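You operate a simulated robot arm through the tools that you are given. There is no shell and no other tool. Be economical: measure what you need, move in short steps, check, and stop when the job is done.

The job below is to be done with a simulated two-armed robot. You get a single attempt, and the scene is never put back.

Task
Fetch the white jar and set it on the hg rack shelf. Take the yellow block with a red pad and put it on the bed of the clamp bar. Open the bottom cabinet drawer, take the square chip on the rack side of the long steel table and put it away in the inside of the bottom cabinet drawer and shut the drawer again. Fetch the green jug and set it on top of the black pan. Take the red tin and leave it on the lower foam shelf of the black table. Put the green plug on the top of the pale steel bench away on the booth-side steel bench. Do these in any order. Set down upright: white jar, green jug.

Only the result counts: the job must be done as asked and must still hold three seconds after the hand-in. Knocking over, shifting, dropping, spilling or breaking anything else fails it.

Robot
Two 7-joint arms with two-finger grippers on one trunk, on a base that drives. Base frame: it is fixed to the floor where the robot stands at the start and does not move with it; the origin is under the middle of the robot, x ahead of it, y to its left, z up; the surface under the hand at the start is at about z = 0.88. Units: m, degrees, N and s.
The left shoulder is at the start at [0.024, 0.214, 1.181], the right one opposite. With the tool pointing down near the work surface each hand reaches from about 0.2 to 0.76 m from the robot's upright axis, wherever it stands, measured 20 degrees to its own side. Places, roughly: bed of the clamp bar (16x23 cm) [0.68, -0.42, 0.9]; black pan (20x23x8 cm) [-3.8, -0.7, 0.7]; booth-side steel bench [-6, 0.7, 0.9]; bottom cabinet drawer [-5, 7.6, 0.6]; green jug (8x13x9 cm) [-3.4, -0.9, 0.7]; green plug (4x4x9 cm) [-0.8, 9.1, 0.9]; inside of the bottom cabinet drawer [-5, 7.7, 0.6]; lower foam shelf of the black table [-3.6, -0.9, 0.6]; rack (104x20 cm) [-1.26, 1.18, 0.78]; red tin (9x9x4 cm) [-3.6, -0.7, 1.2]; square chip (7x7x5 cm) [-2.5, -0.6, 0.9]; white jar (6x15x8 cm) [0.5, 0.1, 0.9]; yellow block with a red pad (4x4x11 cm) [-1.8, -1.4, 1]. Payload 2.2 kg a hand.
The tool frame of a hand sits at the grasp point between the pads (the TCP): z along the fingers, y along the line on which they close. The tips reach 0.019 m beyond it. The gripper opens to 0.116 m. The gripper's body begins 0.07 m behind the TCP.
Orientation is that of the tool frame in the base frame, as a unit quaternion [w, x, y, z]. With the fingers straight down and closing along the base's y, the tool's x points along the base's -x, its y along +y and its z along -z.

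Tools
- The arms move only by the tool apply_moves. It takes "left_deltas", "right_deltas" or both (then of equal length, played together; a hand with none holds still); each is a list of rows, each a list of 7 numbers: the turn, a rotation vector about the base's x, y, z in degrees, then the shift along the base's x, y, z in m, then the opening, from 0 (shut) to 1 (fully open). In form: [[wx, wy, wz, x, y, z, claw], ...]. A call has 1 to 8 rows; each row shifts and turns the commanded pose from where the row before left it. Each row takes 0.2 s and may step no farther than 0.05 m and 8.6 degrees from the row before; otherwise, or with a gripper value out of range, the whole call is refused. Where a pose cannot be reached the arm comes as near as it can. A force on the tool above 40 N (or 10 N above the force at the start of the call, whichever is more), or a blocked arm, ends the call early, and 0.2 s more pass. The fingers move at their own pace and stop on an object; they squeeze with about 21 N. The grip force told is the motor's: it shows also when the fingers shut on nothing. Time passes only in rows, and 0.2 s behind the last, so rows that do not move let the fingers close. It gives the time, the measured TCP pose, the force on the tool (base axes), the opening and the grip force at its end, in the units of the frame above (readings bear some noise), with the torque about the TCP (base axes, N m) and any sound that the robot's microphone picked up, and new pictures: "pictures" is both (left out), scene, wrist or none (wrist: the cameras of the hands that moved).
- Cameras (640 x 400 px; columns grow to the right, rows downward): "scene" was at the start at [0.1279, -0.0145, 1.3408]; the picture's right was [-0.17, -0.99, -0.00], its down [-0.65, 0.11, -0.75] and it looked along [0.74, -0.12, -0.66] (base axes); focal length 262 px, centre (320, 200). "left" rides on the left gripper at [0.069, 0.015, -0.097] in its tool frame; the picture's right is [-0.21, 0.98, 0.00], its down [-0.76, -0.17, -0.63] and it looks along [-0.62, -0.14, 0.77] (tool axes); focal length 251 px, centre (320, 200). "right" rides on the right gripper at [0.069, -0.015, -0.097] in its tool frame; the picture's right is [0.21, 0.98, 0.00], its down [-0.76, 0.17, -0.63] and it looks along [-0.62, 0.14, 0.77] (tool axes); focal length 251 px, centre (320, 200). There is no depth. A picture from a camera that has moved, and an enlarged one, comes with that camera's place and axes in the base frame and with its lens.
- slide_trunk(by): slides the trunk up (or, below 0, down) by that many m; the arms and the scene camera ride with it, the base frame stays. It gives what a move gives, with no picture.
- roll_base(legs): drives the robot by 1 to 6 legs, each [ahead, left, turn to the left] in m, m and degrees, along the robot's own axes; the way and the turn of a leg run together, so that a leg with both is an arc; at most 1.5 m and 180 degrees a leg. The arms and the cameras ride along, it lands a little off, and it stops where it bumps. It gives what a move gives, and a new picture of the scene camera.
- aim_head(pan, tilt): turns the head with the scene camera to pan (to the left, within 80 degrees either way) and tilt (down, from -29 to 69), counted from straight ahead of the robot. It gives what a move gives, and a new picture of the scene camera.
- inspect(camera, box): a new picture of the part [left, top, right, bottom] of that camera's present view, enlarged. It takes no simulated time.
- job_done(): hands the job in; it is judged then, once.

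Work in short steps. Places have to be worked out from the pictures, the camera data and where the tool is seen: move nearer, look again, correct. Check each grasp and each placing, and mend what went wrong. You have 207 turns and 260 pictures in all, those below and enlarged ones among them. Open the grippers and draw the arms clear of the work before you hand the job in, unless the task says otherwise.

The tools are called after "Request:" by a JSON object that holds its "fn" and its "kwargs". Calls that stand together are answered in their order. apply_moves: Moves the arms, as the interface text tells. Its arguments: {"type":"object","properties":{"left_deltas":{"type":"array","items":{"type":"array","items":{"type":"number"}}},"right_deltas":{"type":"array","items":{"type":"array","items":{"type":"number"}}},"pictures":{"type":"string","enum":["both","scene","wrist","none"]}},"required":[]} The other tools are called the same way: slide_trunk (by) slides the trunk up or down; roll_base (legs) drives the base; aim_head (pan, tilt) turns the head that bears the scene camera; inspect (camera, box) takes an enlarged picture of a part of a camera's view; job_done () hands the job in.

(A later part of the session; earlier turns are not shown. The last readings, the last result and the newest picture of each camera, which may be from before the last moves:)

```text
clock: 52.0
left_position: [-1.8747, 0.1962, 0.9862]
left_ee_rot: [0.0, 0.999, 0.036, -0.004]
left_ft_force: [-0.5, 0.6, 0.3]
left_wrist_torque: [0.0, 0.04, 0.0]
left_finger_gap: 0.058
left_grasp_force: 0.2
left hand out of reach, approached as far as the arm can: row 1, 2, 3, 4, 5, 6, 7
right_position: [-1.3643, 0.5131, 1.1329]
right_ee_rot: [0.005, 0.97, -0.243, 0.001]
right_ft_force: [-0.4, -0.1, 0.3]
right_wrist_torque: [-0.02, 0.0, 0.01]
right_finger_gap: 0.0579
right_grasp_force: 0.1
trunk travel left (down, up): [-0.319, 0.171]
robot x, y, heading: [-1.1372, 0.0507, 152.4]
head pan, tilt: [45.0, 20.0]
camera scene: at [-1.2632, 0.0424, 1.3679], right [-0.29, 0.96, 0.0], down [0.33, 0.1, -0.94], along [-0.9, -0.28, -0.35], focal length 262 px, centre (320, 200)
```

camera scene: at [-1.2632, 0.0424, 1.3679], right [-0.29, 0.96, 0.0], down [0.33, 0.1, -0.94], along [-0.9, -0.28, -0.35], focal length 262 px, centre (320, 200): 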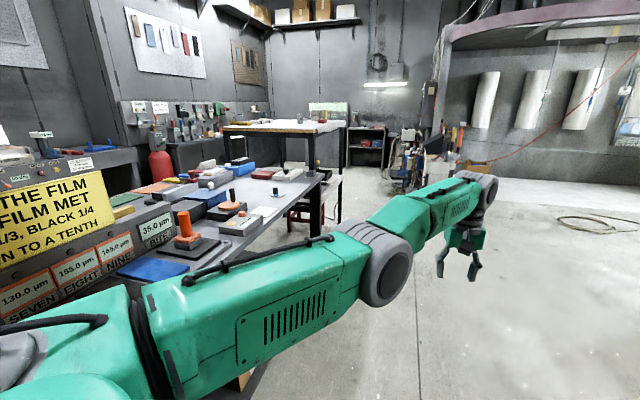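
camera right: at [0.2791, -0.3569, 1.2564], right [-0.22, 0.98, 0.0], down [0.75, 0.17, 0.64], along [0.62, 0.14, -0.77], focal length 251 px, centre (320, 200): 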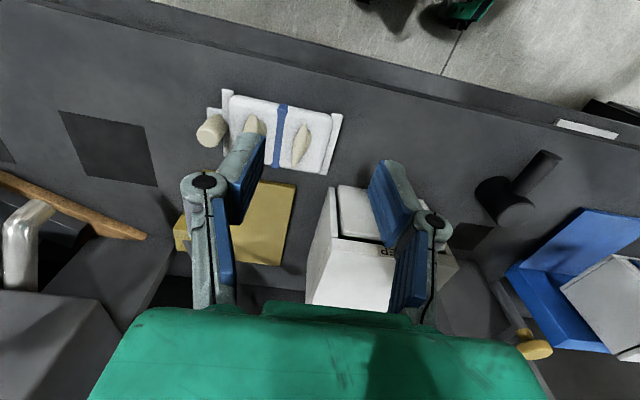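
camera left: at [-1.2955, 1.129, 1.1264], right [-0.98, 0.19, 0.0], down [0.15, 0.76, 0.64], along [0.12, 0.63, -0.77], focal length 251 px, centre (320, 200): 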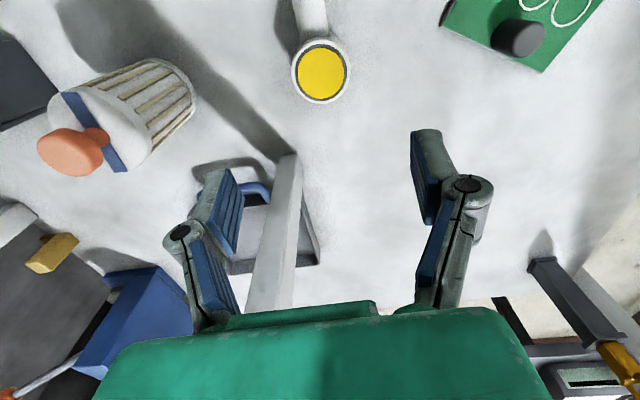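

The last row was reached exactly; the arm is tracking again. Now I pull back along the robot's axis at this lower height.

Request:
{"fn": "apply_moves", "kwargs": {"left_deltas": [[0, 0, 0, 0, 0, -0.02, 0.5], [0, 0, 0, 0.027, -0.014, 0, 0.5], [0, 0, 0, 0.027, -0.014, 0, 0.5], [0, 0, 0, 0.027, -0.014, 0, 0.5], [0, 0, 0, 0.027, -0.014, 0, 0.5], [0, 0, 0, 0.027, -0.014, 0, 0.5], [0, 0, 0, 0.027, -0.014, 0, 0.5], [0, 0, 0, 0.027, -0.014, 0, 0.5]], "pictures": "scene"}}

```text
clock: 53.8
left_position: [-1.8615, 0.2161, 0.965]
left_ee_rot: [0.002, 0.999, 0.036, -0.004]
left_ft_force: [-0.5, 0.6, -0.4]
left_wrist_torque: [0.01, -0.01, 0.04]
left_finger_gap: 0.0576
left_grasp_force: 0.1
left hand out of reach, approached as far as the arm can: row 2, 3, 4, 5, 6, 7, 8
right_position: [-1.3624, 0.5122, 1.1325]
right_ee_rot: [0.005, 0.97, -0.243, 0.001]
right_ft_force: [-0.2, -0.2, 0.8]
right_wrist_torque: [0.02, 0.0, 0.01]
right_finger_gap: 0.0577
right_grasp_force: 0.0
trunk travel left (down, up): [-0.319, 0.171]
robot x, y, heading: [-1.1309, 0.0474, 152.3]
head pan, tilt: [45.0, 20.0]
camera scene: at [-1.2617, 0.0424, 1.3681], right [-0.29, 0.96, 0.0], down [0.33, 0.1, -0.94], along [-0.9, -0.28, -0.34], focal length 262 px, centre (320, 200)
```

scene: 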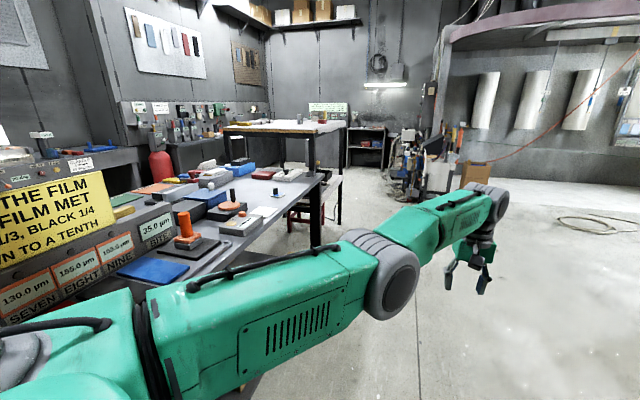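

The arm is stretched straight (a singularity), so purely radial moves are ignored. I try moving down and back in a chord to make the elbow flex.

Request:
{"fn": "apply_moves", "kwargs": {"left_deltas": [[0, 0, 0, 0.01, -0.005, -0.045, 0.5], [0, 0, 0, 0.015, -0.008, -0.045, 0.5], [0, 0, 0, 0.02, -0.01, -0.04, 0.5], [0, 0, 0, 0.025, -0.012, -0.035, 0.5], [0, 0, 0, 0.03, -0.016, -0.03, 0.5]], "pictures": "scene"}}

```text
clock: 55.0
left_position: [-1.8221, 0.2128, 0.7525]
left_ee_rot: [0.0, 0.999, 0.035, -0.006]
left_ft_force: [-0.2, 0.2, -0.8]
left_wrist_torque: [-0.01, -0.01, -0.01]
left_finger_gap: 0.058
left_grasp_force: 0.0
left hand out of reach, approached as far as the arm can: row 1, 2, 3, 4, 5
right_position: [-1.3626, 0.5117, 1.1334]
right_ee_rot: [0.007, 0.97, -0.242, 0.001]
right_ft_force: [0.3, 0.0, 0.3]
right_wrist_torque: [-0.01, 0.0, -0.01]
right_finger_gap: 0.0579
right_grasp_force: 0.1
trunk travel left (down, up): [-0.319, 0.171]
robot x, y, heading: [-1.1385, 0.0466, 152.1]
head pan, tilt: [45.0, 20.0]
camera scene: at [-1.262, 0.0422, 1.3681], right [-0.29, 0.96, 0.0], down [0.33, 0.1, -0.94], along [-0.9, -0.28, -0.34], focal length 262 px, centre (320, 200)
```

scene: 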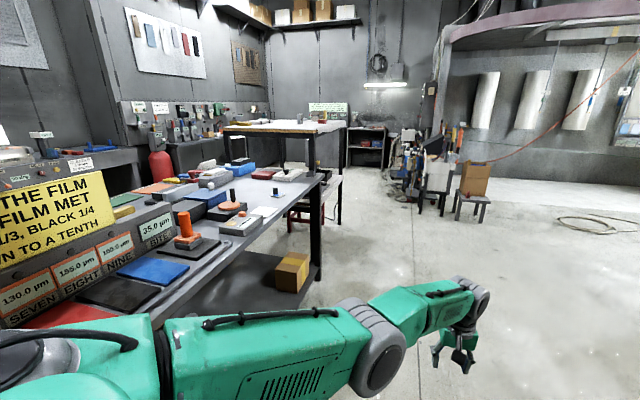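

Still straight. I'll tilt the fingers toward the robot while moving the hand back (rotating about the wrist), so that the wrist limit forces the elbow to flex upward.

Request:
{"fn": "apply_moves", "kwargs": {"left_deltas": [[-3.9, -7.5, 0, 0.03, -0.015, 0, 0.5], [-3.9, -7.5, 0, 0.03, -0.015, 0.005, 0.5], [-3.9, -7.5, 0, 0.03, -0.015, 0.01, 0.5], [-3.9, -7.5, 0, 0.03, -0.015, 0.015, 0.5], [-3.9, -7.5, 0, 0.03, -0.015, 0.02, 0.5], [-3.9, -7.5, 0, 0.03, -0.015, 0.02, 0.5], [-3.9, -7.5, 0, 0.03, -0.015, 0.02, 0.5], [0, 0, 0, 0.03, -0.015, 0, 0.5]], "pictures": "scene"}}

```text
clock: 56.8
left_position: [-1.6282, 0.1031, 0.8225]
left_ee_rot: [0.221, 0.893, 0.033, 0.39]
left_ft_force: [0.1, 0.1, 1.4]
left_wrist_torque: [0.05, 0.07, -0.03]
left_finger_gap: 0.0578
left_grasp_force: 0.1
left hand out of reach, approached as far as the arm can: row 2, 3, 4, 5, 6
right_position: [-1.3622, 0.5111, 1.1335]
right_ee_rot: [0.004, 0.97, -0.243, 0.0]
right_ft_force: [0.1, -0.4, -0.1]
right_wrist_torque: [0.04, 0.03, -0.01]
right_finger_gap: 0.058
right_grasp_force: 0.1
trunk travel left (down, up): [-0.319, 0.171]
robot x, y, heading: [-1.1354, 0.0469, 151.7]
head pan, tilt: [45.0, 20.0]
camera scene: at [-1.2599, 0.0404, 1.3682], right [-0.29, 0.96, 0.0], down [0.33, 0.1, -0.94], along [-0.9, -0.28, -0.34], focal length 262 px, centre (320, 200)
```

scene: 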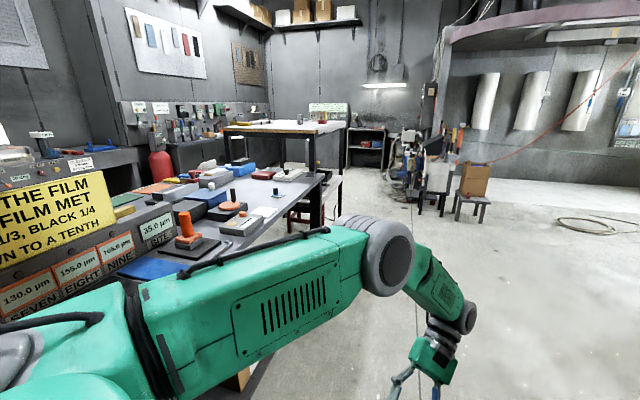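

The elbow has flexed up and rows track again. Now I untilt the tool with the TCP held near, so the wrist comes in and up.

Request:
{"fn": "apply_moves", "kwargs": {"left_deltas": [[0, 0, 0, 0.03, -0.015, 0.02, 0.5], [3.9, 7.5, 0, 0.005, -0.003, 0.035, 0.5], [3.9, 7.5, 0, 0.005, -0.003, 0.035, 0.5], [3.9, 7.5, 0, 0.0, 0, 0.035, 0.5], [3.9, 7.5, 0, 0, 0, 0.035, 0.5], [3.9, 7.5, 0, 0, 0, 0.035, 0.5], [3.9, 7.5, 0, 0, 0, 0.035, 0.5], [0, 0, -8, 0, 0, 0.03, 0.5]], "pictures": "scene"}}

```text
clock: 58.6
left_position: [-1.5865, 0.0842, 1.0818]
left_ee_rot: [0.015, 0.999, -0.034, 0.022]
left_ft_force: [-0.7, 0.4, 0.0]
left_wrist_torque: [0.02, -0.01, 0.02]
left_finger_gap: 0.0579
left_grasp_force: 0.0
right_position: [-1.3637, 0.5135, 1.1328]
right_ee_rot: [0.006, 0.97, -0.243, 0.0]
right_ft_force: [0.3, 0.5, 0.0]
right_wrist_torque: [0.01, 0.0, -0.01]
right_finger_gap: 0.0579
right_grasp_force: 0.1
trunk travel left (down, up): [-0.319, 0.171]
robot x, y, heading: [-1.1336, 0.0478, 152.2]
head pan, tilt: [45.0, 20.0]
camera scene: at [-1.26, 0.0417, 1.3682], right [-0.29, 0.96, 0.0], down [0.33, 0.1, -0.94], along [-0.9, -0.28, -0.34], focal length 262 px, centre (320, 200)
```

scene: 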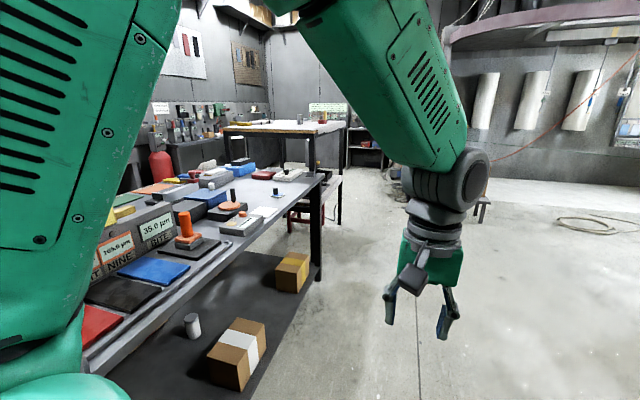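

The arm is folded properly again. I correct the tool's yaw/tilt and look left toward the yellow block near [-1.8,-1.4].

Request:
{"fn": "apply_moves", "kwargs": {"left_deltas": [[1.8, 2.5, -8, 0, 0, 0, 0.5], [0, 0, -8, 0, 0, 0.01, 0.5], [0, 0, -8, 0, 0, 0.01, 0.5]], "pictures": "none"}}

Request:
{"fn": "roll_base", "kwargs": {"legs": [[0, 0, 60]]}}

Request:
{"fn": "aim_head", "kwargs": {"pan": 50, "tilt": 22}}

```text
clock: 59.4
left_position: [-1.5865, 0.084, 1.1014]
left_ee_rot: [0.0, 0.971, -0.24, -0.002]
left_ft_force: [0.6, 0.5, 0.7]
left_wrist_torque: [0.01, -0.01, 0.0]
left_finger_gap: 0.0576
left_grasp_force: 0.0
right_position: [-1.3637, 0.5107, 1.1346]
right_ee_rot: [0.007, 0.97, -0.243, 0.0]
right_ft_force: [0.5, -0.3, -0.6]
right_wrist_torque: [0.02, -0.01, 0.01]
right_finger_gap: 0.058
right_grasp_force: 0.1
trunk travel left (down, up): [-0.319, 0.171]
robot x, y, heading: [-1.1375, 0.0479, 152.3]
head pan, tilt: [45.0, 20.0]
```

```text
clock: 62.5
left_position: [-1.3859, -0.3296, 1.0993]
left_ee_rot: [0.002, 0.958, 0.288, -0.001]
left_ft_force: [-0.1, 0.0, -0.1]
left_wrist_torque: [0.01, 0.0, 0.0]
left_finger_gap: 0.058
left_grasp_force: 0.0
right_position: [-1.6534, 0.0734, 1.1329]
right_ee_rot: [0.006, 0.959, 0.284, 0.003]
right_ft_force: [-0.4, 0.0, -0.7]
right_wrist_torque: [-0.01, -0.01, -0.02]
right_finger_gap: 0.0581
right_grasp_force: 0.0
trunk travel left (down, up): [-0.319, 0.171]
robot x, y, heading: [-1.1377, 0.0449, -146.6]
head pan, tilt: [45.0, 20.0]
camera scene: at [-1.1889, -0.0651, 1.3683], right [-0.98, 0.2, 0.0], down [0.07, 0.34, -0.94], along [-0.19, -0.92, -0.34], focal length 262 px, centre (320, 200)
```

scene: 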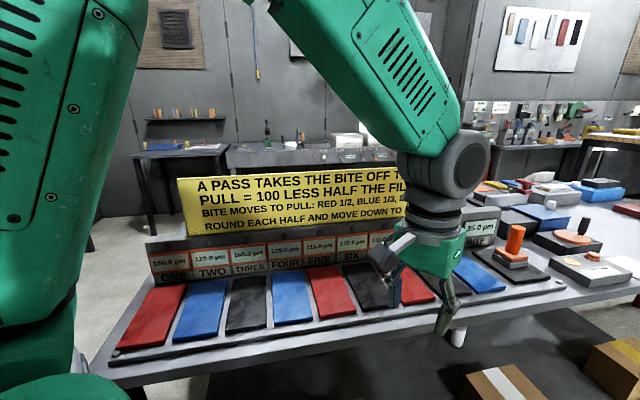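

```text
clock: 63.1
left_position: [-1.3844, -0.329, 1.1005]
left_ee_rot: [0.001, 0.957, 0.288, -0.002]
left_ft_force: [-0.1, -0.2, 0.0]
left_wrist_torque: [0.03, -0.01, 0.05]
left_finger_gap: 0.0583
left_grasp_force: 0.2
right_position: [-1.6521, 0.074, 1.134]
right_ee_rot: [0.005, 0.959, 0.284, 0.002]
right_ft_force: [0.0, 0.2, 0.2]
right_wrist_torque: [-0.01, 0.02, -0.03]
right_finger_gap: 0.0582
right_grasp_force: 0.1
trunk travel left (down, up): [-0.319, 0.171]
robot x, y, heading: [-1.1346, 0.0465, -146.6]
head pan, tilt: [50.0, 22.0]
camera scene: at [-1.1806, -0.0667, 1.365], right [-0.99, 0.12, 0.0], down [0.05, 0.37, -0.93], along [-0.11, -0.92, -0.38], focal length 262 px, centre (320, 200)
```

scene: 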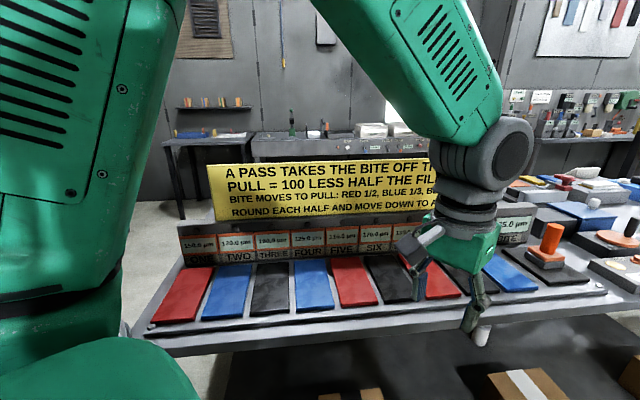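

Distractor signs on the long table; the block at y≈-1.4 must be on its far side. I go around the table's east end and look.

Request:
{"fn": "roll_base", "kwargs": {"legs": [[0, 0, 57], [0, 0.85, 0], [0.6, 0, 0]]}}

Request:
{"fn": "aim_head", "kwargs": {"pan": -40, "tilt": 22}}

```text
clock: 73.2
left_position: [-0.1181, -0.9661, 1.1025]
left_ee_rot: [0.002, 0.711, 0.703, -0.001]
left_ft_force: [-0.2, -0.2, 1.2]
left_wrist_torque: [-0.02, 0.01, 0.04]
left_finger_gap: 0.0583
left_grasp_force: 0.1
right_position: [-0.6002, -0.962, 1.1341]
right_ee_rot: [0.004, 0.715, 0.7, 0.004]
right_ft_force: [-0.4, 0.7, 0.1]
right_wrist_torque: [0.01, 0.0, -0.03]
right_finger_gap: 0.0579
right_grasp_force: 0.0
trunk travel left (down, up): [-0.319, 0.171]
robot x, y, heading: [-0.2857, -0.5553, -91.2]
head pan, tilt: [50.0, 22.0]
camera scene: at [-0.2191, -0.6529, 1.3652], right [-0.65, -0.76, 0.0], down [-0.28, 0.25, -0.93], along [0.7, -0.61, -0.37], focal length 262 px, centre (320, 200)
```

scene: 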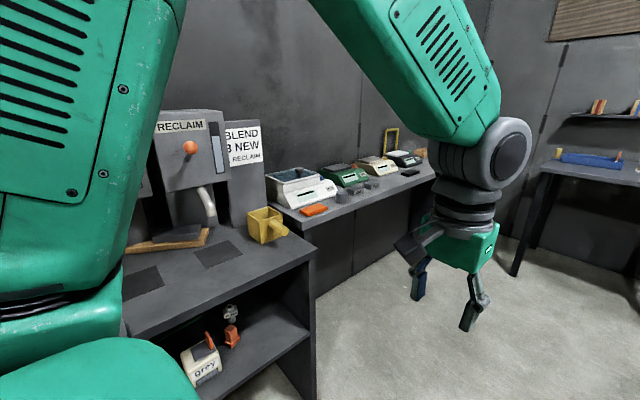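

```text
clock: 74.9
left_position: [-0.1153, -0.9661, 1.1022]
left_ee_rot: [0.003, 0.711, 0.703, -0.001]
left_ft_force: [-0.1, -0.1, 0.0]
left_wrist_torque: [-0.03, -0.03, -0.02]
left_finger_gap: 0.0583
left_grasp_force: 0.0
right_position: [-0.5986, -0.96, 1.1352]
right_ee_rot: [0.004, 0.714, 0.7, 0.003]
right_ft_force: [-0.8, -0.8, 0.2]
right_wrist_torque: [-0.02, -0.01, 0.0]
right_finger_gap: 0.058
right_grasp_force: 0.0
trunk travel left (down, up): [-0.319, 0.171]
robot x, y, heading: [-0.2908, -0.5517, -90.7]
head pan, tilt: [-40.0, 22.0]
camera scene: at [-0.3487, -0.6629, 1.3649], right [-0.76, 0.65, 0.0], down [0.25, 0.29, -0.93], along [-0.61, -0.7, -0.38], focal length 262 px, centre (320, 200)
```

scene: 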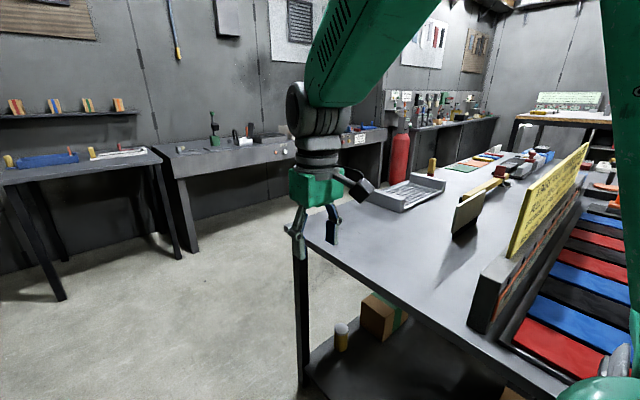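

The expected spot projects to near the yellow piece by the tray on the long table. I zoom in.

Request:
{"fn": "inspect", "kwargs": {"camera": "scene", "box": [350, 110, 590, 260]}}

Request:
{"fn": "inspect", "kwargs": {"camera": "scene", "box": [0, 80, 160, 180]}}

```text
2.67 times, centred on (470, 185) of scene
camera zoom: at [-0.3487, -0.6629, 1.3649], right [-0.76, 0.65, 0.0], down [0.25, 0.29, -0.93], along [-0.61, -0.7, -0.38], focal length 699 px, centre (-80, 240)
```

zoom: 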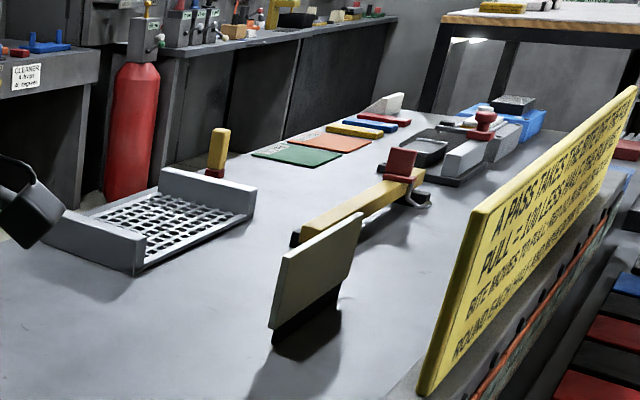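

```text
4.00 times, centred on (80, 130) of scene
camera zoom: at [-0.3487, -0.6629, 1.3649], right [-0.76, 0.65, 0.0], down [0.25, 0.29, -0.93], along [-0.61, -0.7, -0.38], focal length 1049 px, centre (1280, 480)
```

zoom: 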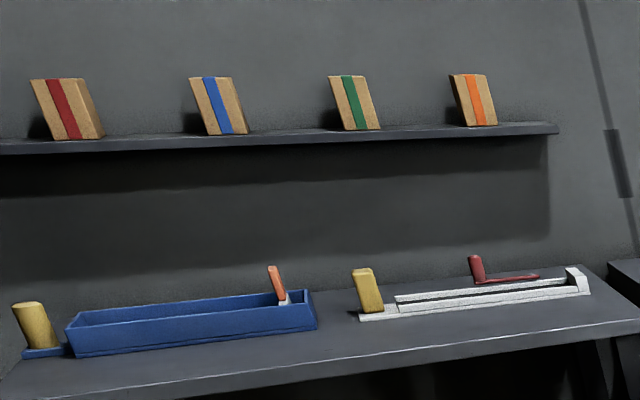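

The yellow block with its red foot stands by the tray on the south side of the long table, about [-1.72,-1.32]. I drive into the south aisle and face west.

Request:
{"fn": "roll_base", "kwargs": {"legs": [[1.25, 0.0, 0], [0, 0, -89.5]]}}

Request:
{"fn": "aim_head", "kwargs": {"pan": 0, "tilt": 25}}

```text
clock: 85.0
left_position: [-0.7077, -1.9672, 1.1015]
left_ee_rot: [-0.001, 1.0, -0.008, -0.004]
left_ft_force: [-0.3, 0.2, -0.6]
left_wrist_torque: [0.0, -0.02, 0.02]
left_finger_gap: 0.0579
left_grasp_force: 0.0
right_position: [-0.7012, -1.483, 1.1358]
right_ee_rot: [0.006, 1.0, -0.012, 0.0]
right_ft_force: [0.5, 0.1, 0.1]
right_wrist_torque: [-0.01, 0.0, 0.0]
right_finger_gap: 0.0578
right_grasp_force: 0.1
trunk travel left (down, up): [-0.319, 0.171]
robot x, y, heading: [-0.2928, -1.7914, 179.0]
head pan, tilt: [-40.0, 22.0]
camera scene: at [-0.4037, -1.7311, 1.365], right [0.66, 0.75, 0.0], down [0.28, -0.25, -0.93], along [-0.7, 0.61, -0.38], focal length 262 px, centre (320, 200)
```

scene: 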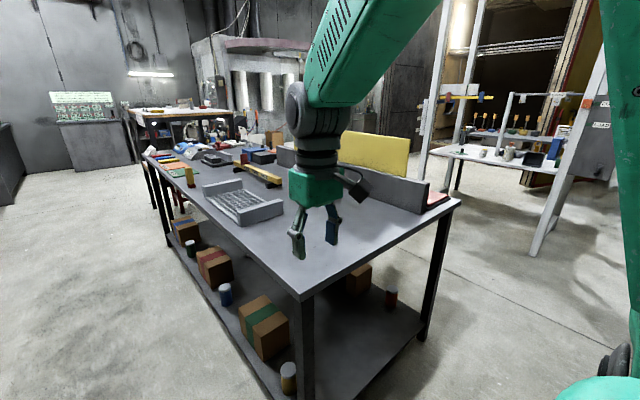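

```text
clock: 86.1
left_position: [-0.7069, -1.9658, 1.1022]
left_ee_rot: [0.0, 1.0, -0.008, -0.004]
left_ft_force: [0.4, 0.2, -0.2]
left_wrist_torque: [0.01, 0.01, 0.02]
left_finger_gap: 0.0581
left_grasp_force: 0.0
right_position: [-0.6999, -1.4825, 1.1366]
right_ee_rot: [0.005, 1.0, -0.012, -0.001]
right_ft_force: [0.7, -0.1, 0.1]
right_wrist_torque: [0.0, 0.0, 0.01]
right_finger_gap: 0.0578
right_grasp_force: 0.0
trunk travel left (down, up): [-0.319, 0.171]
robot x, y, heading: [-0.2958, -1.7923, 178.9]
head pan, tilt: [0.0, 25.0]
camera scene: at [-0.4261, -1.7902, 1.36], right [0.02, 1.0, 0.0], down [0.43, -0.01, -0.91], along [-0.9, 0.02, -0.43], focal length 262 px, centre (320, 200)
```

scene: 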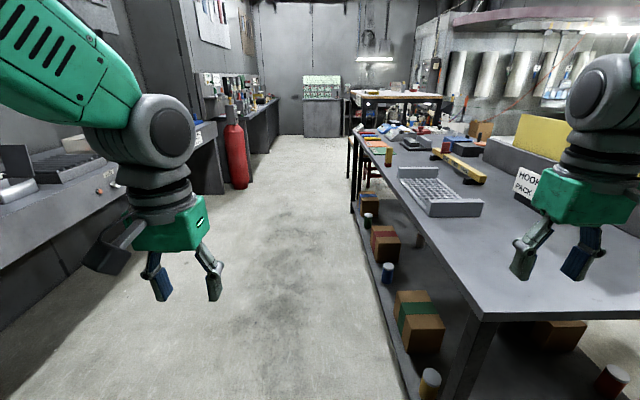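

Triangulating: the block stands at about [-1.84, -1.37] on the table at z≈0.90. I drive along the aisle and turn to face it.

Request:
{"fn": "roll_base", "kwargs": {"legs": [[1.36, 0.17, 0], [0, 0, -89]]}}

Request:
{"fn": "aim_head", "kwargs": {"pan": 15, "tilt": 35}}

```text
clock: 96.9
left_position: [-1.875, -1.5556, 1.1035]
left_ee_rot: [-0.003, 0.714, -0.7, -0.003]
left_ft_force: [-0.7, -0.4, -0.2]
left_wrist_torque: [0.02, -0.03, -0.02]
left_finger_gap: 0.0578
left_grasp_force: 0.0
right_position: [-1.3908, -1.5461, 1.136]
right_ee_rot: [0.003, 0.711, -0.703, -0.004]
right_ft_force: [0.1, 0.1, 0.2]
right_wrist_torque: [0.02, 0.04, 0.0]
right_finger_gap: 0.058
right_grasp_force: 0.0
trunk travel left (down, up): [-0.319, 0.171]
robot x, y, heading: [-1.6858, -1.9564, 90.7]
head pan, tilt: [0.0, 25.0]
camera scene: at [-1.6879, -1.826, 1.3601], right [1.0, 0.02, 0.0], down [0.01, -0.43, -0.91], along [-0.02, 0.9, -0.43], focal length 262 px, centre (320, 200)
```

scene: 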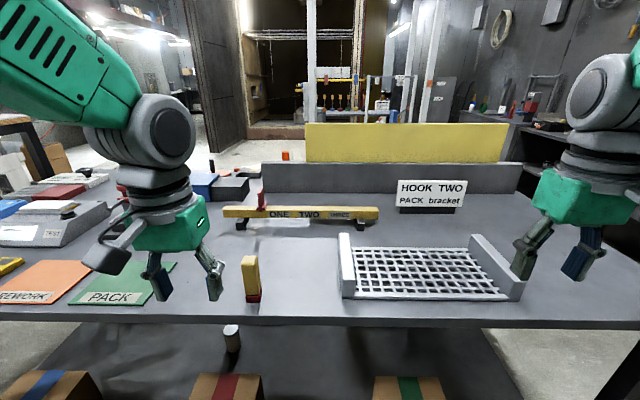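

```text
clock: 97.7
left_position: [-1.8755, -1.558, 1.1042]
left_ee_rot: [-0.004, 0.714, -0.7, -0.004]
left_ft_force: [-0.4, -1.1, -1.2]
left_wrist_torque: [0.01, -0.03, 0.01]
left_finger_gap: 0.058
left_grasp_force: 0.2
right_position: [-1.3916, -1.5484, 1.1374]
right_ee_rot: [0.002, 0.711, -0.703, -0.005]
right_ft_force: [-1.1, -0.8, -0.6]
right_wrist_torque: [0.02, 0.02, 0.01]
right_finger_gap: 0.058
right_grasp_force: 0.1
trunk travel left (down, up): [-0.319, 0.171]
robot x, y, heading: [-1.6919, -1.9618, 91.0]
head pan, tilt: [15.0, 35.0]
camera scene: at [-1.7105, -1.8339, 1.3444], right [0.96, 0.27, 0.0], down [0.16, -0.55, -0.82], along [-0.22, 0.79, -0.58], focal length 262 px, centre (320, 200)
```

scene: 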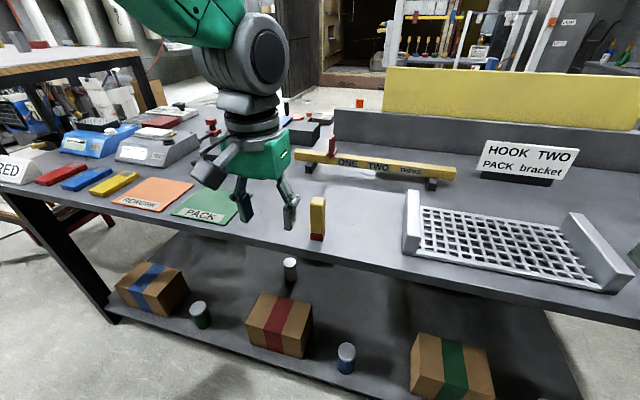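

Block at about [-1.841,-1.382]. I move the left hand above it, open, and check by the wrist camera.

Request:
{"fn": "apply_moves", "kwargs": {"left_deltas": [[0, 0, 0, 0.009, 0.044, 0, 0.85], [0, 0, 0, 0.009, 0.044, 0, 0.85], [0, 0, 0, 0.009, 0.044, 0, 0.85], [0, 0, 0, 0.009, 0.044, 0, 0.85]], "pictures": "wrist"}}

```text
clock: 98.7
left_position: [-1.8384, -1.3781, 1.1013]
left_ee_rot: [-0.002, 0.714, -0.7, -0.003]
left_ft_force: [0.3, 0.0, -0.1]
left_wrist_torque: [-0.06, -0.01, -0.02]
left_finger_gap: 0.0985
left_grasp_force: 0.0
right_position: [-1.3908, -1.5439, 1.1364]
right_ee_rot: [0.003, 0.711, -0.703, -0.004]
right_ft_force: [0.0, 0.3, 0.3]
right_wrist_torque: [-0.02, -0.02, -0.02]
right_finger_gap: 0.0581
right_grasp_force: 0.2
trunk travel left (down, up): [-0.319, 0.171]
robot x, y, heading: [-1.6928, -1.9611, 90.8]
head pan, tilt: [15.0, 35.0]
camera left: at [-1.8516, -1.4478, 1.1975], right [-0.98, 0.2, 0.0], down [0.15, 0.76, 0.64], along [0.12, 0.63, -0.77], focal length 251 px, centre (320, 200)
```

left: 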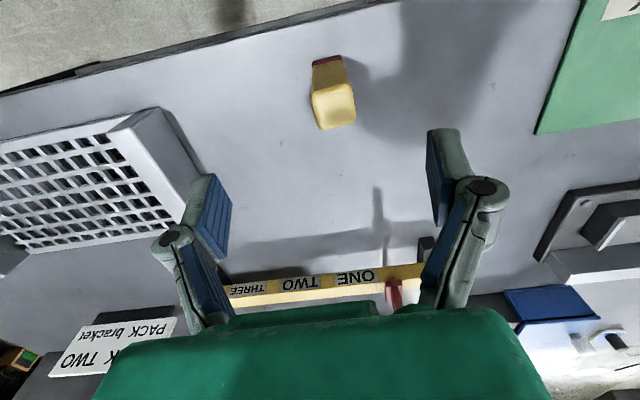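

Refined to [-1.851,-1.382]. I lower and grasp.

Request:
{"fn": "apply_moves", "kwargs": {"left_deltas": [[0, 0, 0, -0.012, -0.003, -0.035, 0.85], [0, 0, 0, 0, 0, -0.035, 0.85], [0, 0, 0, 0, 0, -0.035, 0.85], [0, 0, 0, 0, 0, -0.033, 0.85], [0, 0, 0, 0, 0, 0, 0], [0, 0, 0, 0, 0, 0, 0], [0, 0, 0, 0, 0, 0, 0]], "pictures": "wrist"}}

```text
clock: 100.3
left_position: [-1.8508, -1.3809, 0.964]
left_ee_rot: [-0.003, 0.714, -0.7, -0.004]
left_ft_force: [-0.2, 0.1, -1.0]
left_wrist_torque: [0.03, 0.02, -0.01]
left_finger_gap: 0.0327
left_grasp_force: 21.3
right_position: [-1.3899, -1.5467, 1.1364]
right_ee_rot: [0.003, 0.712, -0.702, -0.005]
right_ft_force: [0.2, -0.6, -0.5]
right_wrist_torque: [-0.01, 0.01, -0.01]
right_finger_gap: 0.0579
right_grasp_force: 0.0
trunk travel left (down, up): [-0.319, 0.171]
robot x, y, heading: [-1.6898, -1.9613, 90.9]
head pan, tilt: [15.0, 35.0]
camera left: at [-1.8652, -1.4514, 1.0608], right [-0.98, 0.2, 0.0], down [0.15, 0.75, 0.64], along [0.12, 0.63, -0.77], focal length 251 px, centre (320, 200)
```

left: 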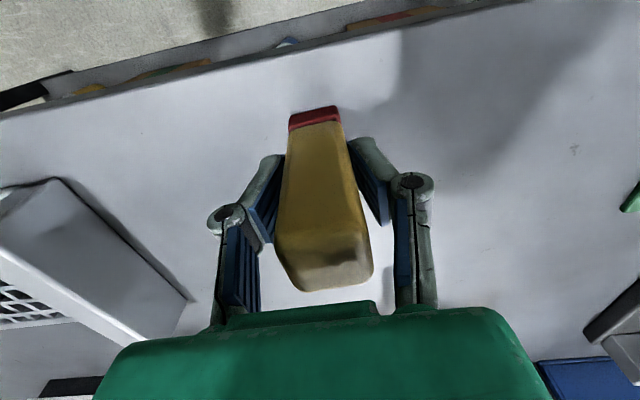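

The block is held (33 mm). I lift, retract, and drive back east, then north to the clamp bench.

Request:
{"fn": "apply_moves", "kwargs": {"left_deltas": [[0, 0, 0, 0, 0, 0.045, 0], [0, 0, 0, 0, 0, 0.045, 0], [0, 0, 0, 0, 0, 0.045, 0], [0, 0, 0, 0, -0.045, 0.02, 0], [0, 0, 0, 0, -0.045, 0, 0], [0, 0, 0, 0, -0.045, 0, 0], [0, 0, 0, 0, -0.045, 0, 0]], "pictures": "none"}}

Request:
{"fn": "roll_base", "kwargs": {"legs": [[0, 0, -91], [1.4, 0, 0], [0, 1.25, 0]]}}

```text
clock: 101.9
left_position: [-1.8504, -1.5686, 1.1225]
left_ee_rot: [-0.006, 0.714, -0.7, -0.005]
left_ft_force: [0.1, 0.0, -1.6]
left_wrist_torque: [0.04, 0.0, 0.06]
left_finger_gap: 0.033
left_grasp_force: 20.7
right_position: [-1.3913, -1.5498, 1.1378]
right_ee_rot: [0.001, 0.711, -0.703, -0.006]
right_ft_force: [-0.5, 0.3, 0.5]
right_wrist_torque: [0.03, 0.01, -0.04]
right_finger_gap: 0.0581
right_grasp_force: 0.0
trunk travel left (down, up): [-0.319, 0.171]
robot x, y, heading: [-1.6876, -1.9642, 90.8]
head pan, tilt: [15.0, 35.0]
```

```text
clock: 118.4
left_position: [0.0186, -0.4906, 1.1187]
left_ee_rot: [0.005, -0.031, 1.0, 0.001]
left_ft_force: [0.2, -0.4, -1.3]
left_wrist_torque: [-0.02, 0.0, 0.02]
left_finger_gap: 0.0327
left_grasp_force: 21.0
right_position: [0.0555, -0.9499, 1.1375]
right_ee_rot: [0.003, -0.026, 1.0, 0.004]
right_ft_force: [-0.3, -0.4, -1.4]
right_wrist_torque: [-0.02, 0.0, 0.02]
right_finger_gap: 0.0583
right_grasp_force: 0.0
trunk travel left (down, up): [-0.319, 0.171]
robot x, y, heading: [-0.3695, -0.6693, 3.5]
head pan, tilt: [15.0, 35.0]
camera scene: at [-0.2435, -0.6383, 1.3443], right [0.31, -0.95, 0.0], down [-0.55, -0.18, -0.82], along [0.78, 0.26, -0.58], focal length 262 px, centre (320, 200)
```

scene: 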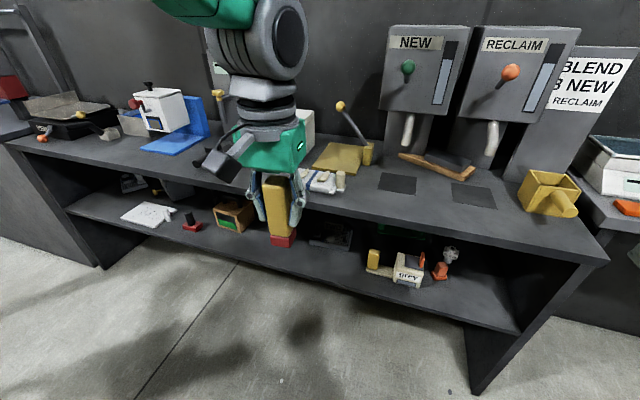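

I'm in front of the clamp bench. From the initial views the bed spans x 0.556–0.79, y −0.505…−0.34, with the lever ball over its centre at [0.69,−0.41,1.08]; I'll place the block at its near end, x≈0.60. I straighten and move up.

Request:
{"fn": "roll_base", "kwargs": {"legs": [[0, 0, -3.5], [0.36, 0.06, 0]]}}

Request:
{"fn": "aim_head", "kwargs": {"pan": 10, "tilt": 40}}

```text
clock: 121.2
left_position: [0.3805, -0.4641, 1.1208]
left_ee_rot: [0.007, 0.005, 1.0, 0.001]
left_ft_force: [1.1, -1.2, -0.6]
left_wrist_torque: [0.01, 0.0, 0.01]
left_finger_gap: 0.0323
left_grasp_force: 21.0
right_position: [0.3833, -0.9231, 1.1372]
right_ee_rot: [0.004, 0.008, 1.0, 0.006]
right_ft_force: [-0.1, 0.6, -0.5]
right_wrist_torque: [0.03, -0.03, 0.01]
right_finger_gap: 0.0581
right_grasp_force: 0.2
trunk travel left (down, up): [-0.319, 0.171]
robot x, y, heading: [-0.0176, -0.6118, -0.7]
head pan, tilt: [15.0, 35.0]
camera scene: at [0.1094, -0.5922, 1.3444], right [0.25, -0.97, 0.0], down [-0.56, -0.14, -0.82], along [0.79, 0.2, -0.57], focal length 262 px, centre (320, 200)
```

scene: 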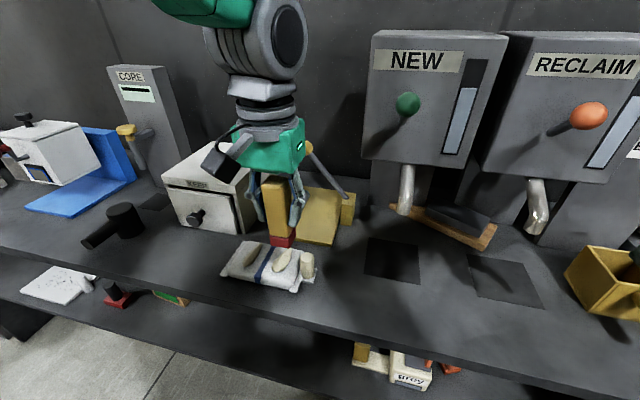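

```text
clock: 121.8
left_position: [0.3795, -0.4605, 1.1212]
left_ee_rot: [0.007, 0.004, 1.0, 0.0]
left_ft_force: [0.0, 0.1, -1.3]
left_wrist_torque: [-0.03, 0.05, 0.0]
left_finger_gap: 0.0326
left_grasp_force: 21.0
right_position: [0.3837, -0.9201, 1.1377]
right_ee_rot: [0.004, 0.008, 1.0, 0.005]
right_ft_force: [1.4, 0.1, 0.5]
right_wrist_torque: [0.02, -0.03, -0.02]
right_finger_gap: 0.0579
right_grasp_force: 0.0
trunk travel left (down, up): [-0.319, 0.171]
robot x, y, heading: [-0.02, -0.6106, -0.6]
head pan, tilt: [10.0, 40.0]
camera scene: at [0.1093, -0.5981, 1.3367], right [0.16, -0.99, 0.0], down [-0.64, -0.1, -0.76], along [0.75, 0.12, -0.65], focal length 262 px, centre (320, 200)
```

scene: 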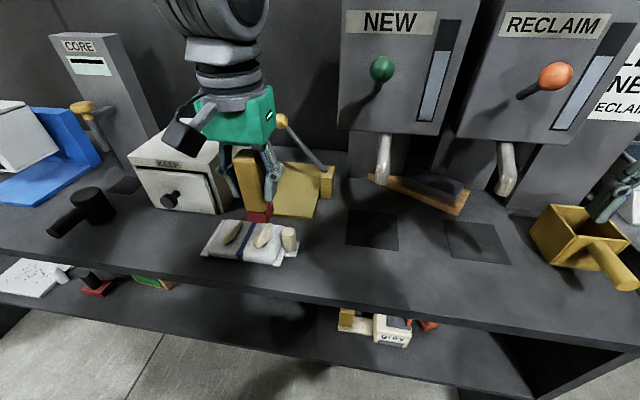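

I extend to above [0.595, −0.418] and check with the wrist camera before lowering.

Request:
{"fn": "apply_moves", "kwargs": {"left_deltas": [[0, 0, 0, 0.043, 0.009, 0, 0], [0, 0, 0, 0.043, 0.009, 0, 0], [0, 0, 0, 0.043, 0.009, 0, 0], [0, 0, 0, 0.043, 0.009, 0, 0], [0, 0, 0, 0.043, 0.009, 0, 0]]}}

```text
clock: 123.0
left_position: [0.5955, -0.4126, 1.1212]
left_ee_rot: [0.006, 0.004, 1.0, 0.001]
left_ft_force: [0.2, 0.0, -1.4]
left_wrist_torque: [-0.01, 0.05, -0.03]
left_finger_gap: 0.0328
left_grasp_force: 21.4
right_position: [0.3831, -0.9202, 1.1387]
right_ee_rot: [0.004, 0.009, 1.0, 0.003]
right_ft_force: [0.2, -0.3, -0.3]
right_wrist_torque: [-0.02, 0.01, 0.0]
right_finger_gap: 0.0578
right_grasp_force: 0.0
trunk travel left (down, up): [-0.319, 0.171]
robot x, y, heading: [-0.0226, -0.6111, -0.6]
head pan, tilt: [10.0, 40.0]
camera scene: at [0.1125, -0.5973, 1.3363], right [0.16, -0.99, 0.0], down [-0.64, -0.1, -0.76], along [0.75, 0.12, -0.65], focal length 262 px, centre (320, 200)
camera left: at [0.5253, -0.3971, 1.217], right [0.22, 0.97, 0.0], down [0.75, -0.17, 0.64], along [0.63, -0.14, -0.77], focal length 251 px, centre (320, 200)
```

scene: 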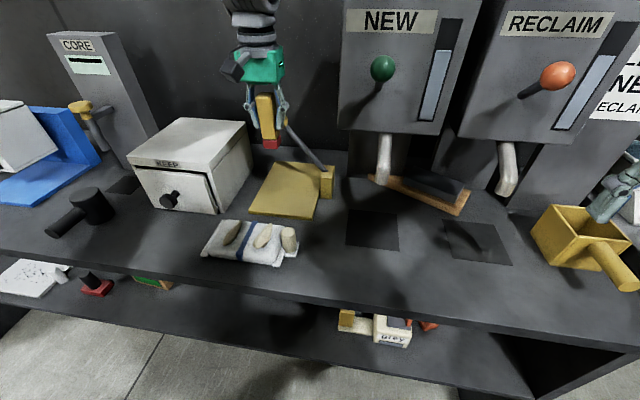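
left: 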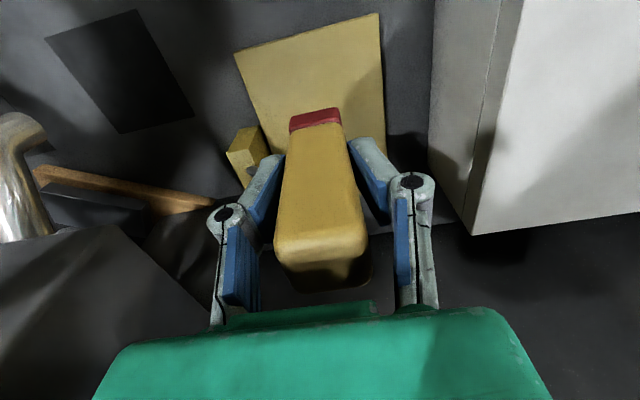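

The red-padded foot is over the near half of the bed, and the lever/ball stays 5+ cm behind the hand. I lower, slowing near the expected contact.

Request:
{"fn": "apply_moves", "kwargs": {"left_deltas": [[0, 0, 0, 0, 0, -0.04, 0], [0, 0, 0, 0, 0, -0.04, 0], [0, 0, 0, 0, 0, -0.04, 0], [0, 0, 0, 0, 0, -0.02, 0], [0, 0, 0, 0, 0, -0.008, 0], [0, 0, 0, 0, 0, -0.006, 0]]}}

```text
clock: 124.4
left_position: [0.5908, -0.4145, 0.9658]
left_ee_rot: [0.007, 0.004, 1.0, 0.0]
left_ft_force: [-0.5, 0.2, -1.6]
left_wrist_torque: [-0.01, 0.01, 0.01]
left_finger_gap: 0.0328
left_grasp_force: 20.9
right_position: [0.3825, -0.9208, 1.1385]
right_ee_rot: [0.004, 0.008, 1.0, 0.005]
right_ft_force: [0.0, -1.0, 0.0]
right_wrist_torque: [-0.02, 0.01, 0.01]
right_finger_gap: 0.0581
right_grasp_force: 0.1
trunk travel left (down, up): [-0.319, 0.171]
robot x, y, heading: [-0.0191, -0.6145, -0.6]
head pan, tilt: [10.0, 40.0]
camera scene: at [0.1104, -0.5978, 1.3366], right [0.16, -0.99, 0.0], down [-0.64, -0.1, -0.76], along [0.75, 0.12, -0.65], focal length 262 px, centre (320, 200)
camera left: at [0.5205, -0.3985, 1.0623], right [0.22, 0.97, 0.0], down [0.75, -0.17, 0.64], along [0.63, -0.14, -0.77], focal length 251 px, centre (320, 200)
```

scene: 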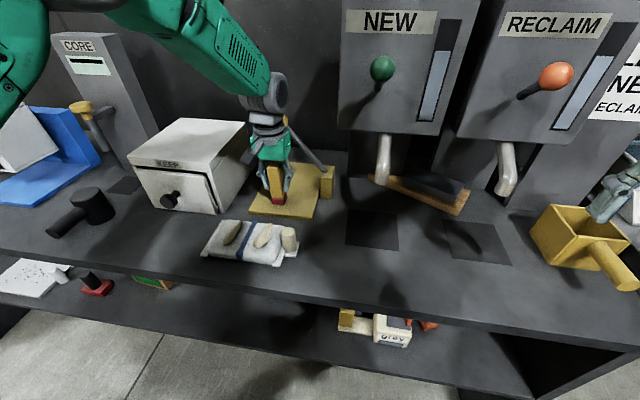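
left: 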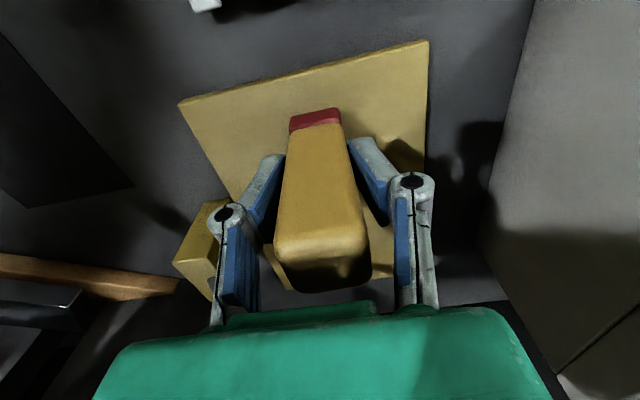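

Not in contact yet. I continue in small steps.

Request:
{"fn": "apply_moves", "kwargs": {"left_deltas": [[0, 0, 0, 0.004, 0, -0.004, 0], [0, 0, 0, 0, 0, -0.004, 0], [0, 0, 0, 0, 0, -0.004, 0], [0, 0, 0, 0, 0, -0.003, 0], [0, 0, 0, 0, 0, 0, 0]], "pictures": "none"}}

```text
clock: 125.6
left_position: [0.5968, -0.4157, 0.9555]
left_ee_rot: [0.009, 0.005, 1.0, 0.0]
left_ft_force: [-0.4, -0.5, 17.8]
left_wrist_torque: [0.25, 0.32, -0.01]
left_finger_gap: 0.0325
left_grasp_force: 21.0
right_position: [0.381, -0.922, 1.1385]
right_ee_rot: [0.004, 0.009, 1.0, 0.006]
right_ft_force: [0.6, 0.3, 0.3]
right_wrist_torque: [0.04, -0.06, 0.03]
right_finger_gap: 0.0576
right_grasp_force: 0.0
trunk travel left (down, up): [-0.319, 0.171]
robot x, y, heading: [-0.0167, -0.6137, -0.8]
head pan, tilt: [10.0, 40.0]
```

Contact at 18 N: the block is on the bed. I ease up 3 mm, open, and rise clear.

Request:
{"fn": "apply_moves", "kwargs": {"left_deltas": [[0, 0, 0, 0, 0, 0.003, 0], [0, 0, 0, 0, 0, 0, 0.6], [0, 0, 0, 0, 0, 0, 0.6], [0, 0, 0, 0, 0, 0.04, 0.6], [0, 0, 0, 0, 0, 0.045, 0.6], [0, 0, 0, 0, 0, 0.045, 0.6], [0, 0, 0, -0.02, 0, 0.03, 0.6]]}}

```text
clock: 127.2
left_position: [0.5735, -0.4174, 1.1168]
left_ee_rot: [0.008, 0.003, 1.0, 0.001]
left_ft_force: [0.4, 0.8, 0.4]
left_wrist_torque: [-0.01, -0.06, 0.01]
left_finger_gap: 0.0697
left_grasp_force: 0.2
right_position: [0.3808, -0.9203, 1.1394]
right_ee_rot: [0.005, 0.008, 1.0, 0.005]
right_ft_force: [0.0, 0.0, 1.2]
right_wrist_torque: [0.02, -0.02, -0.02]
right_finger_gap: 0.058
right_grasp_force: 0.1
trunk travel left (down, up): [-0.319, 0.171]
robot x, y, heading: [-0.0173, -0.6126, -0.6]
head pan, tilt: [10.0, 40.0]
camera scene: at [0.107, -0.5982, 1.337], right [0.16, -0.99, 0.0], down [-0.64, -0.1, -0.77], along [0.76, 0.12, -0.64], focal length 262 px, centre (320, 200)
camera left: at [0.5036, -0.4021, 1.2123], right [0.22, 0.97, 0.0], down [0.74, -0.17, 0.64], along [0.63, -0.14, -0.76], focal length 251 px, centre (320, 200)
```

scene: 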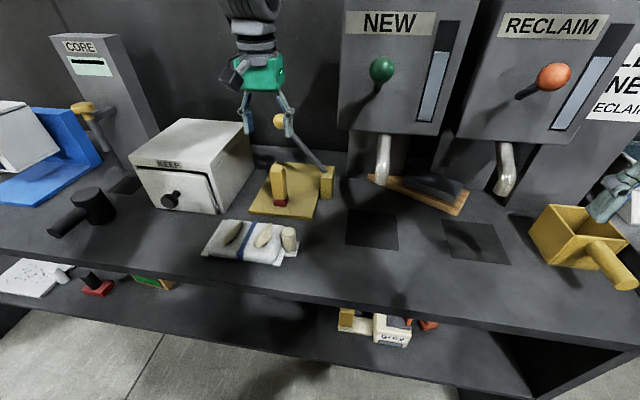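
left: 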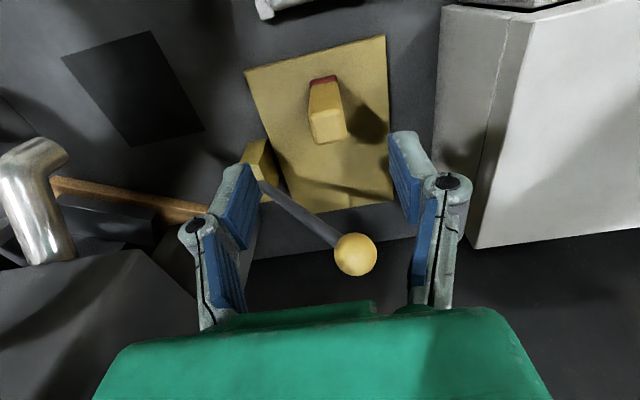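

The block stands on the bed, clear of the lever. Next I look at the black table area, so I retract and drive out to the open floor north of the long table, heading west.

Request:
{"fn": "apply_moves", "kwargs": {"left_deltas": [[0, 0, 0, -0.043, 0, 0, 0.5], [0, 0, 0, -0.043, 0, 0, 0.5], [0, 0, 0, -0.043, 0.01, 0, 0.5], [0, 0, 0, -0.03, 0.01, 0, 0.5]], "pictures": "none"}}

Request:
{"fn": "roll_base", "kwargs": {"legs": [[-0.3, 0, 0], [0, 0.75, 0], [0, 0, 90], [0, 0, 90], [1.4, 0, 0]]}}

Request:
{"fn": "aim_head", "kwargs": {"pan": 25, "tilt": 20}}

```text
clock: 128.2
left_position: [0.4168, -0.3947, 1.1138]
left_ee_rot: [0.008, 0.004, 1.0, -0.002]
left_ft_force: [0.4, 0.0, -0.3]
left_wrist_torque: [0.0, -0.05, 0.0]
left_finger_gap: 0.0583
left_grasp_force: 0.0
right_position: [0.3803, -0.9197, 1.1398]
right_ee_rot: [0.005, 0.008, 1.0, 0.004]
right_ft_force: [0.5, 0.1, 0.4]
right_wrist_torque: [-0.02, 0.0, 0.02]
right_finger_gap: 0.0582
right_grasp_force: 0.1
trunk travel left (down, up): [-0.319, 0.171]
robot x, y, heading: [-0.0153, -0.6134, -0.6]
head pan, tilt: [10.0, 40.0]
```

```text
clock: 148.2
left_position: [-2.1473, -0.0952, 1.113]
left_ee_rot: [0.0, 1.0, -0.002, -0.008]
left_ft_force: [0.7, 0.7, -0.4]
left_wrist_torque: [-0.04, 0.0, -0.01]
left_finger_gap: 0.0581
left_grasp_force: 0.1
right_position: [-2.1119, 0.4293, 1.1383]
right_ee_rot: [0.006, 1.0, -0.006, -0.004]
right_ft_force: [0.6, 0.2, -0.3]
right_wrist_torque: [0.01, -0.03, -0.01]
right_finger_gap: 0.058
right_grasp_force: 0.0
trunk travel left (down, up): [-0.319, 0.171]
robot x, y, heading: [-1.7092, 0.126, 179.7]
head pan, tilt: [10.0, 40.0]
camera scene: at [-1.8321, 0.1103, 1.3368], right [-0.17, 0.99, 0.0], down [0.64, 0.1, -0.76], along [-0.75, -0.13, -0.64], focal length 262 px, centre (320, 200)
```

scene: 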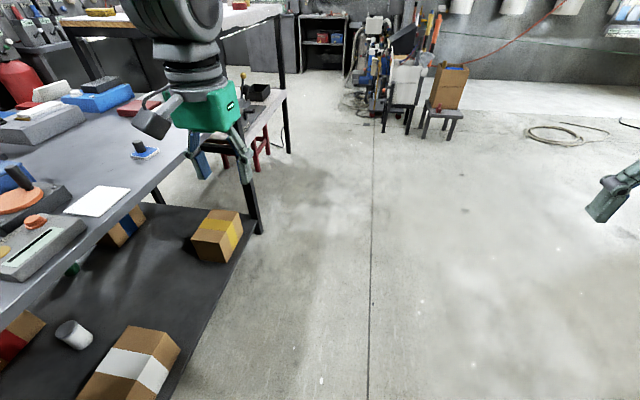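

```text
clock: 149.0
left_position: [-2.1447, -0.097, 1.1139]
left_ee_rot: [0.0, 1.0, -0.003, -0.009]
left_ft_force: [0.0, -0.2, -0.7]
left_wrist_torque: [-0.02, -0.02, 0.02]
left_finger_gap: 0.0582
left_grasp_force: 0.1
right_position: [-2.1093, 0.4281, 1.1395]
right_ee_rot: [0.006, 1.0, -0.007, -0.005]
right_ft_force: [0.6, 0.2, -0.1]
right_wrist_torque: [0.0, -0.01, 0.01]
right_finger_gap: 0.058
right_grasp_force: 0.1
trunk travel left (down, up): [-0.319, 0.171]
robot x, y, heading: [-1.7051, 0.1195, 179.5]
head pan, tilt: [25.0, 20.0]
camera scene: at [-1.8331, 0.0844, 1.3682], right [-0.41, 0.91, 0.0], down [0.31, 0.14, -0.94], along [-0.85, -0.39, -0.34], focal length 262 px, centre (320, 200)
```

scene: 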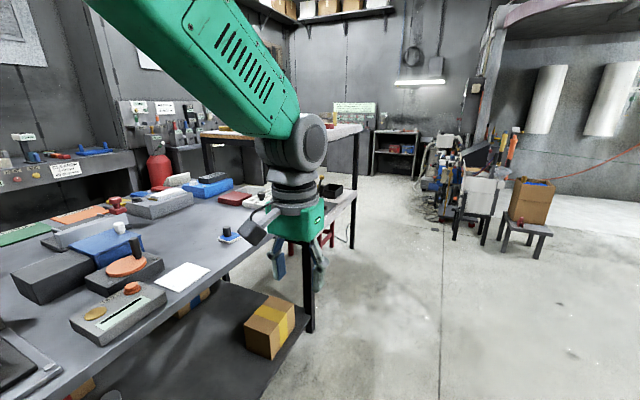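

The square chip (square base with a black knob) is at about [-2.47,-0.59]. First I drive further west to view the black table.

Request:
{"fn": "roll_base", "kwargs": {"legs": [[1.4, -0.1, 0]]}}

Request:
{"fn": "aim_head", "kwargs": {"pan": 60, "tilt": 25}}

```text
clock: 155.9
left_position: [-3.526, 0.0228, 1.1133]
left_ee_rot: [0.001, 1.0, -0.007, -0.009]
left_ft_force: [-0.4, 0.6, 0.5]
left_wrist_torque: [-0.03, -0.03, 0.04]
left_finger_gap: 0.0581
left_grasp_force: 0.1
right_position: [-3.4845, 0.5496, 1.1392]
right_ee_rot: [0.004, 1.0, -0.012, -0.006]
right_ft_force: [0.0, 0.3, 0.5]
right_wrist_torque: [-0.01, 0.02, -0.03]
right_finger_gap: 0.0581
right_grasp_force: 0.1
trunk travel left (down, up): [-0.319, 0.171]
robot x, y, heading: [-3.0902, 0.2392, 178.8]
head pan, tilt: [25.0, 20.0]
camera scene: at [-3.2122, 0.2022, 1.3682], right [-0.41, 0.91, 0.0], down [0.32, 0.14, -0.94], along [-0.86, -0.38, -0.34], focal length 262 px, centre (320, 200)
```

scene: 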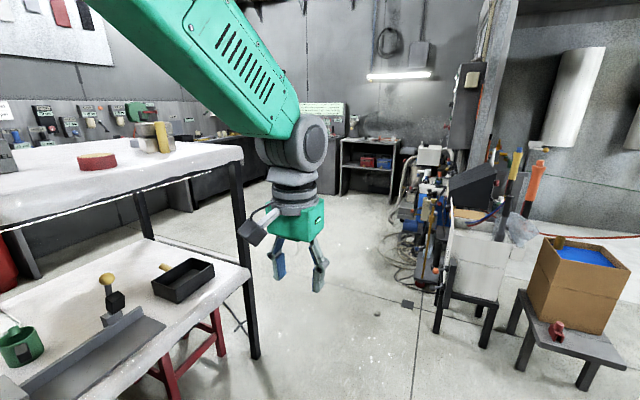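

```text
clock: 156.9
left_position: [-3.5238, 0.0238, 1.1151]
left_ee_rot: [0.0, 1.0, -0.008, -0.01]
left_ft_force: [-0.6, -0.4, 0.3]
left_wrist_torque: [-0.01, -0.02, -0.01]
left_finger_gap: 0.0578
left_grasp_force: 0.0
right_position: [-3.4825, 0.5483, 1.14]
right_ee_rot: [0.004, 1.0, -0.012, -0.006]
right_ft_force: [-1.1, 0.2, 0.3]
right_wrist_torque: [0.02, 0.0, -0.01]
right_finger_gap: 0.0578
right_grasp_force: 0.1
trunk travel left (down, up): [-0.319, 0.171]
robot x, y, heading: [-3.0851, 0.2372, 178.9]
head pan, tilt: [60.0, 25.0]
camera scene: at [-3.1747, 0.1612, 1.3602], right [-0.86, 0.52, 0.0], down [0.22, 0.36, -0.91], along [-0.47, -0.78, -0.42], focal length 262 px, centre (320, 200)
```

scene: 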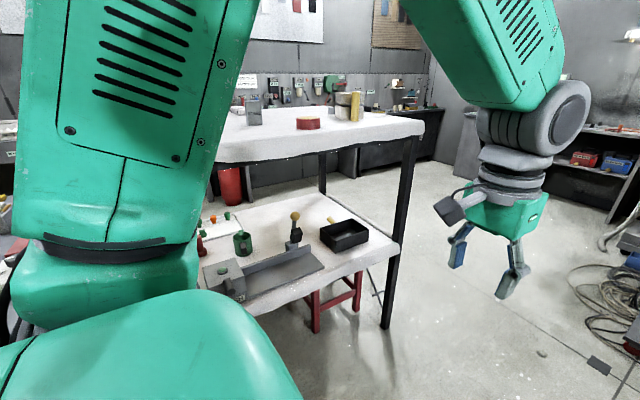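

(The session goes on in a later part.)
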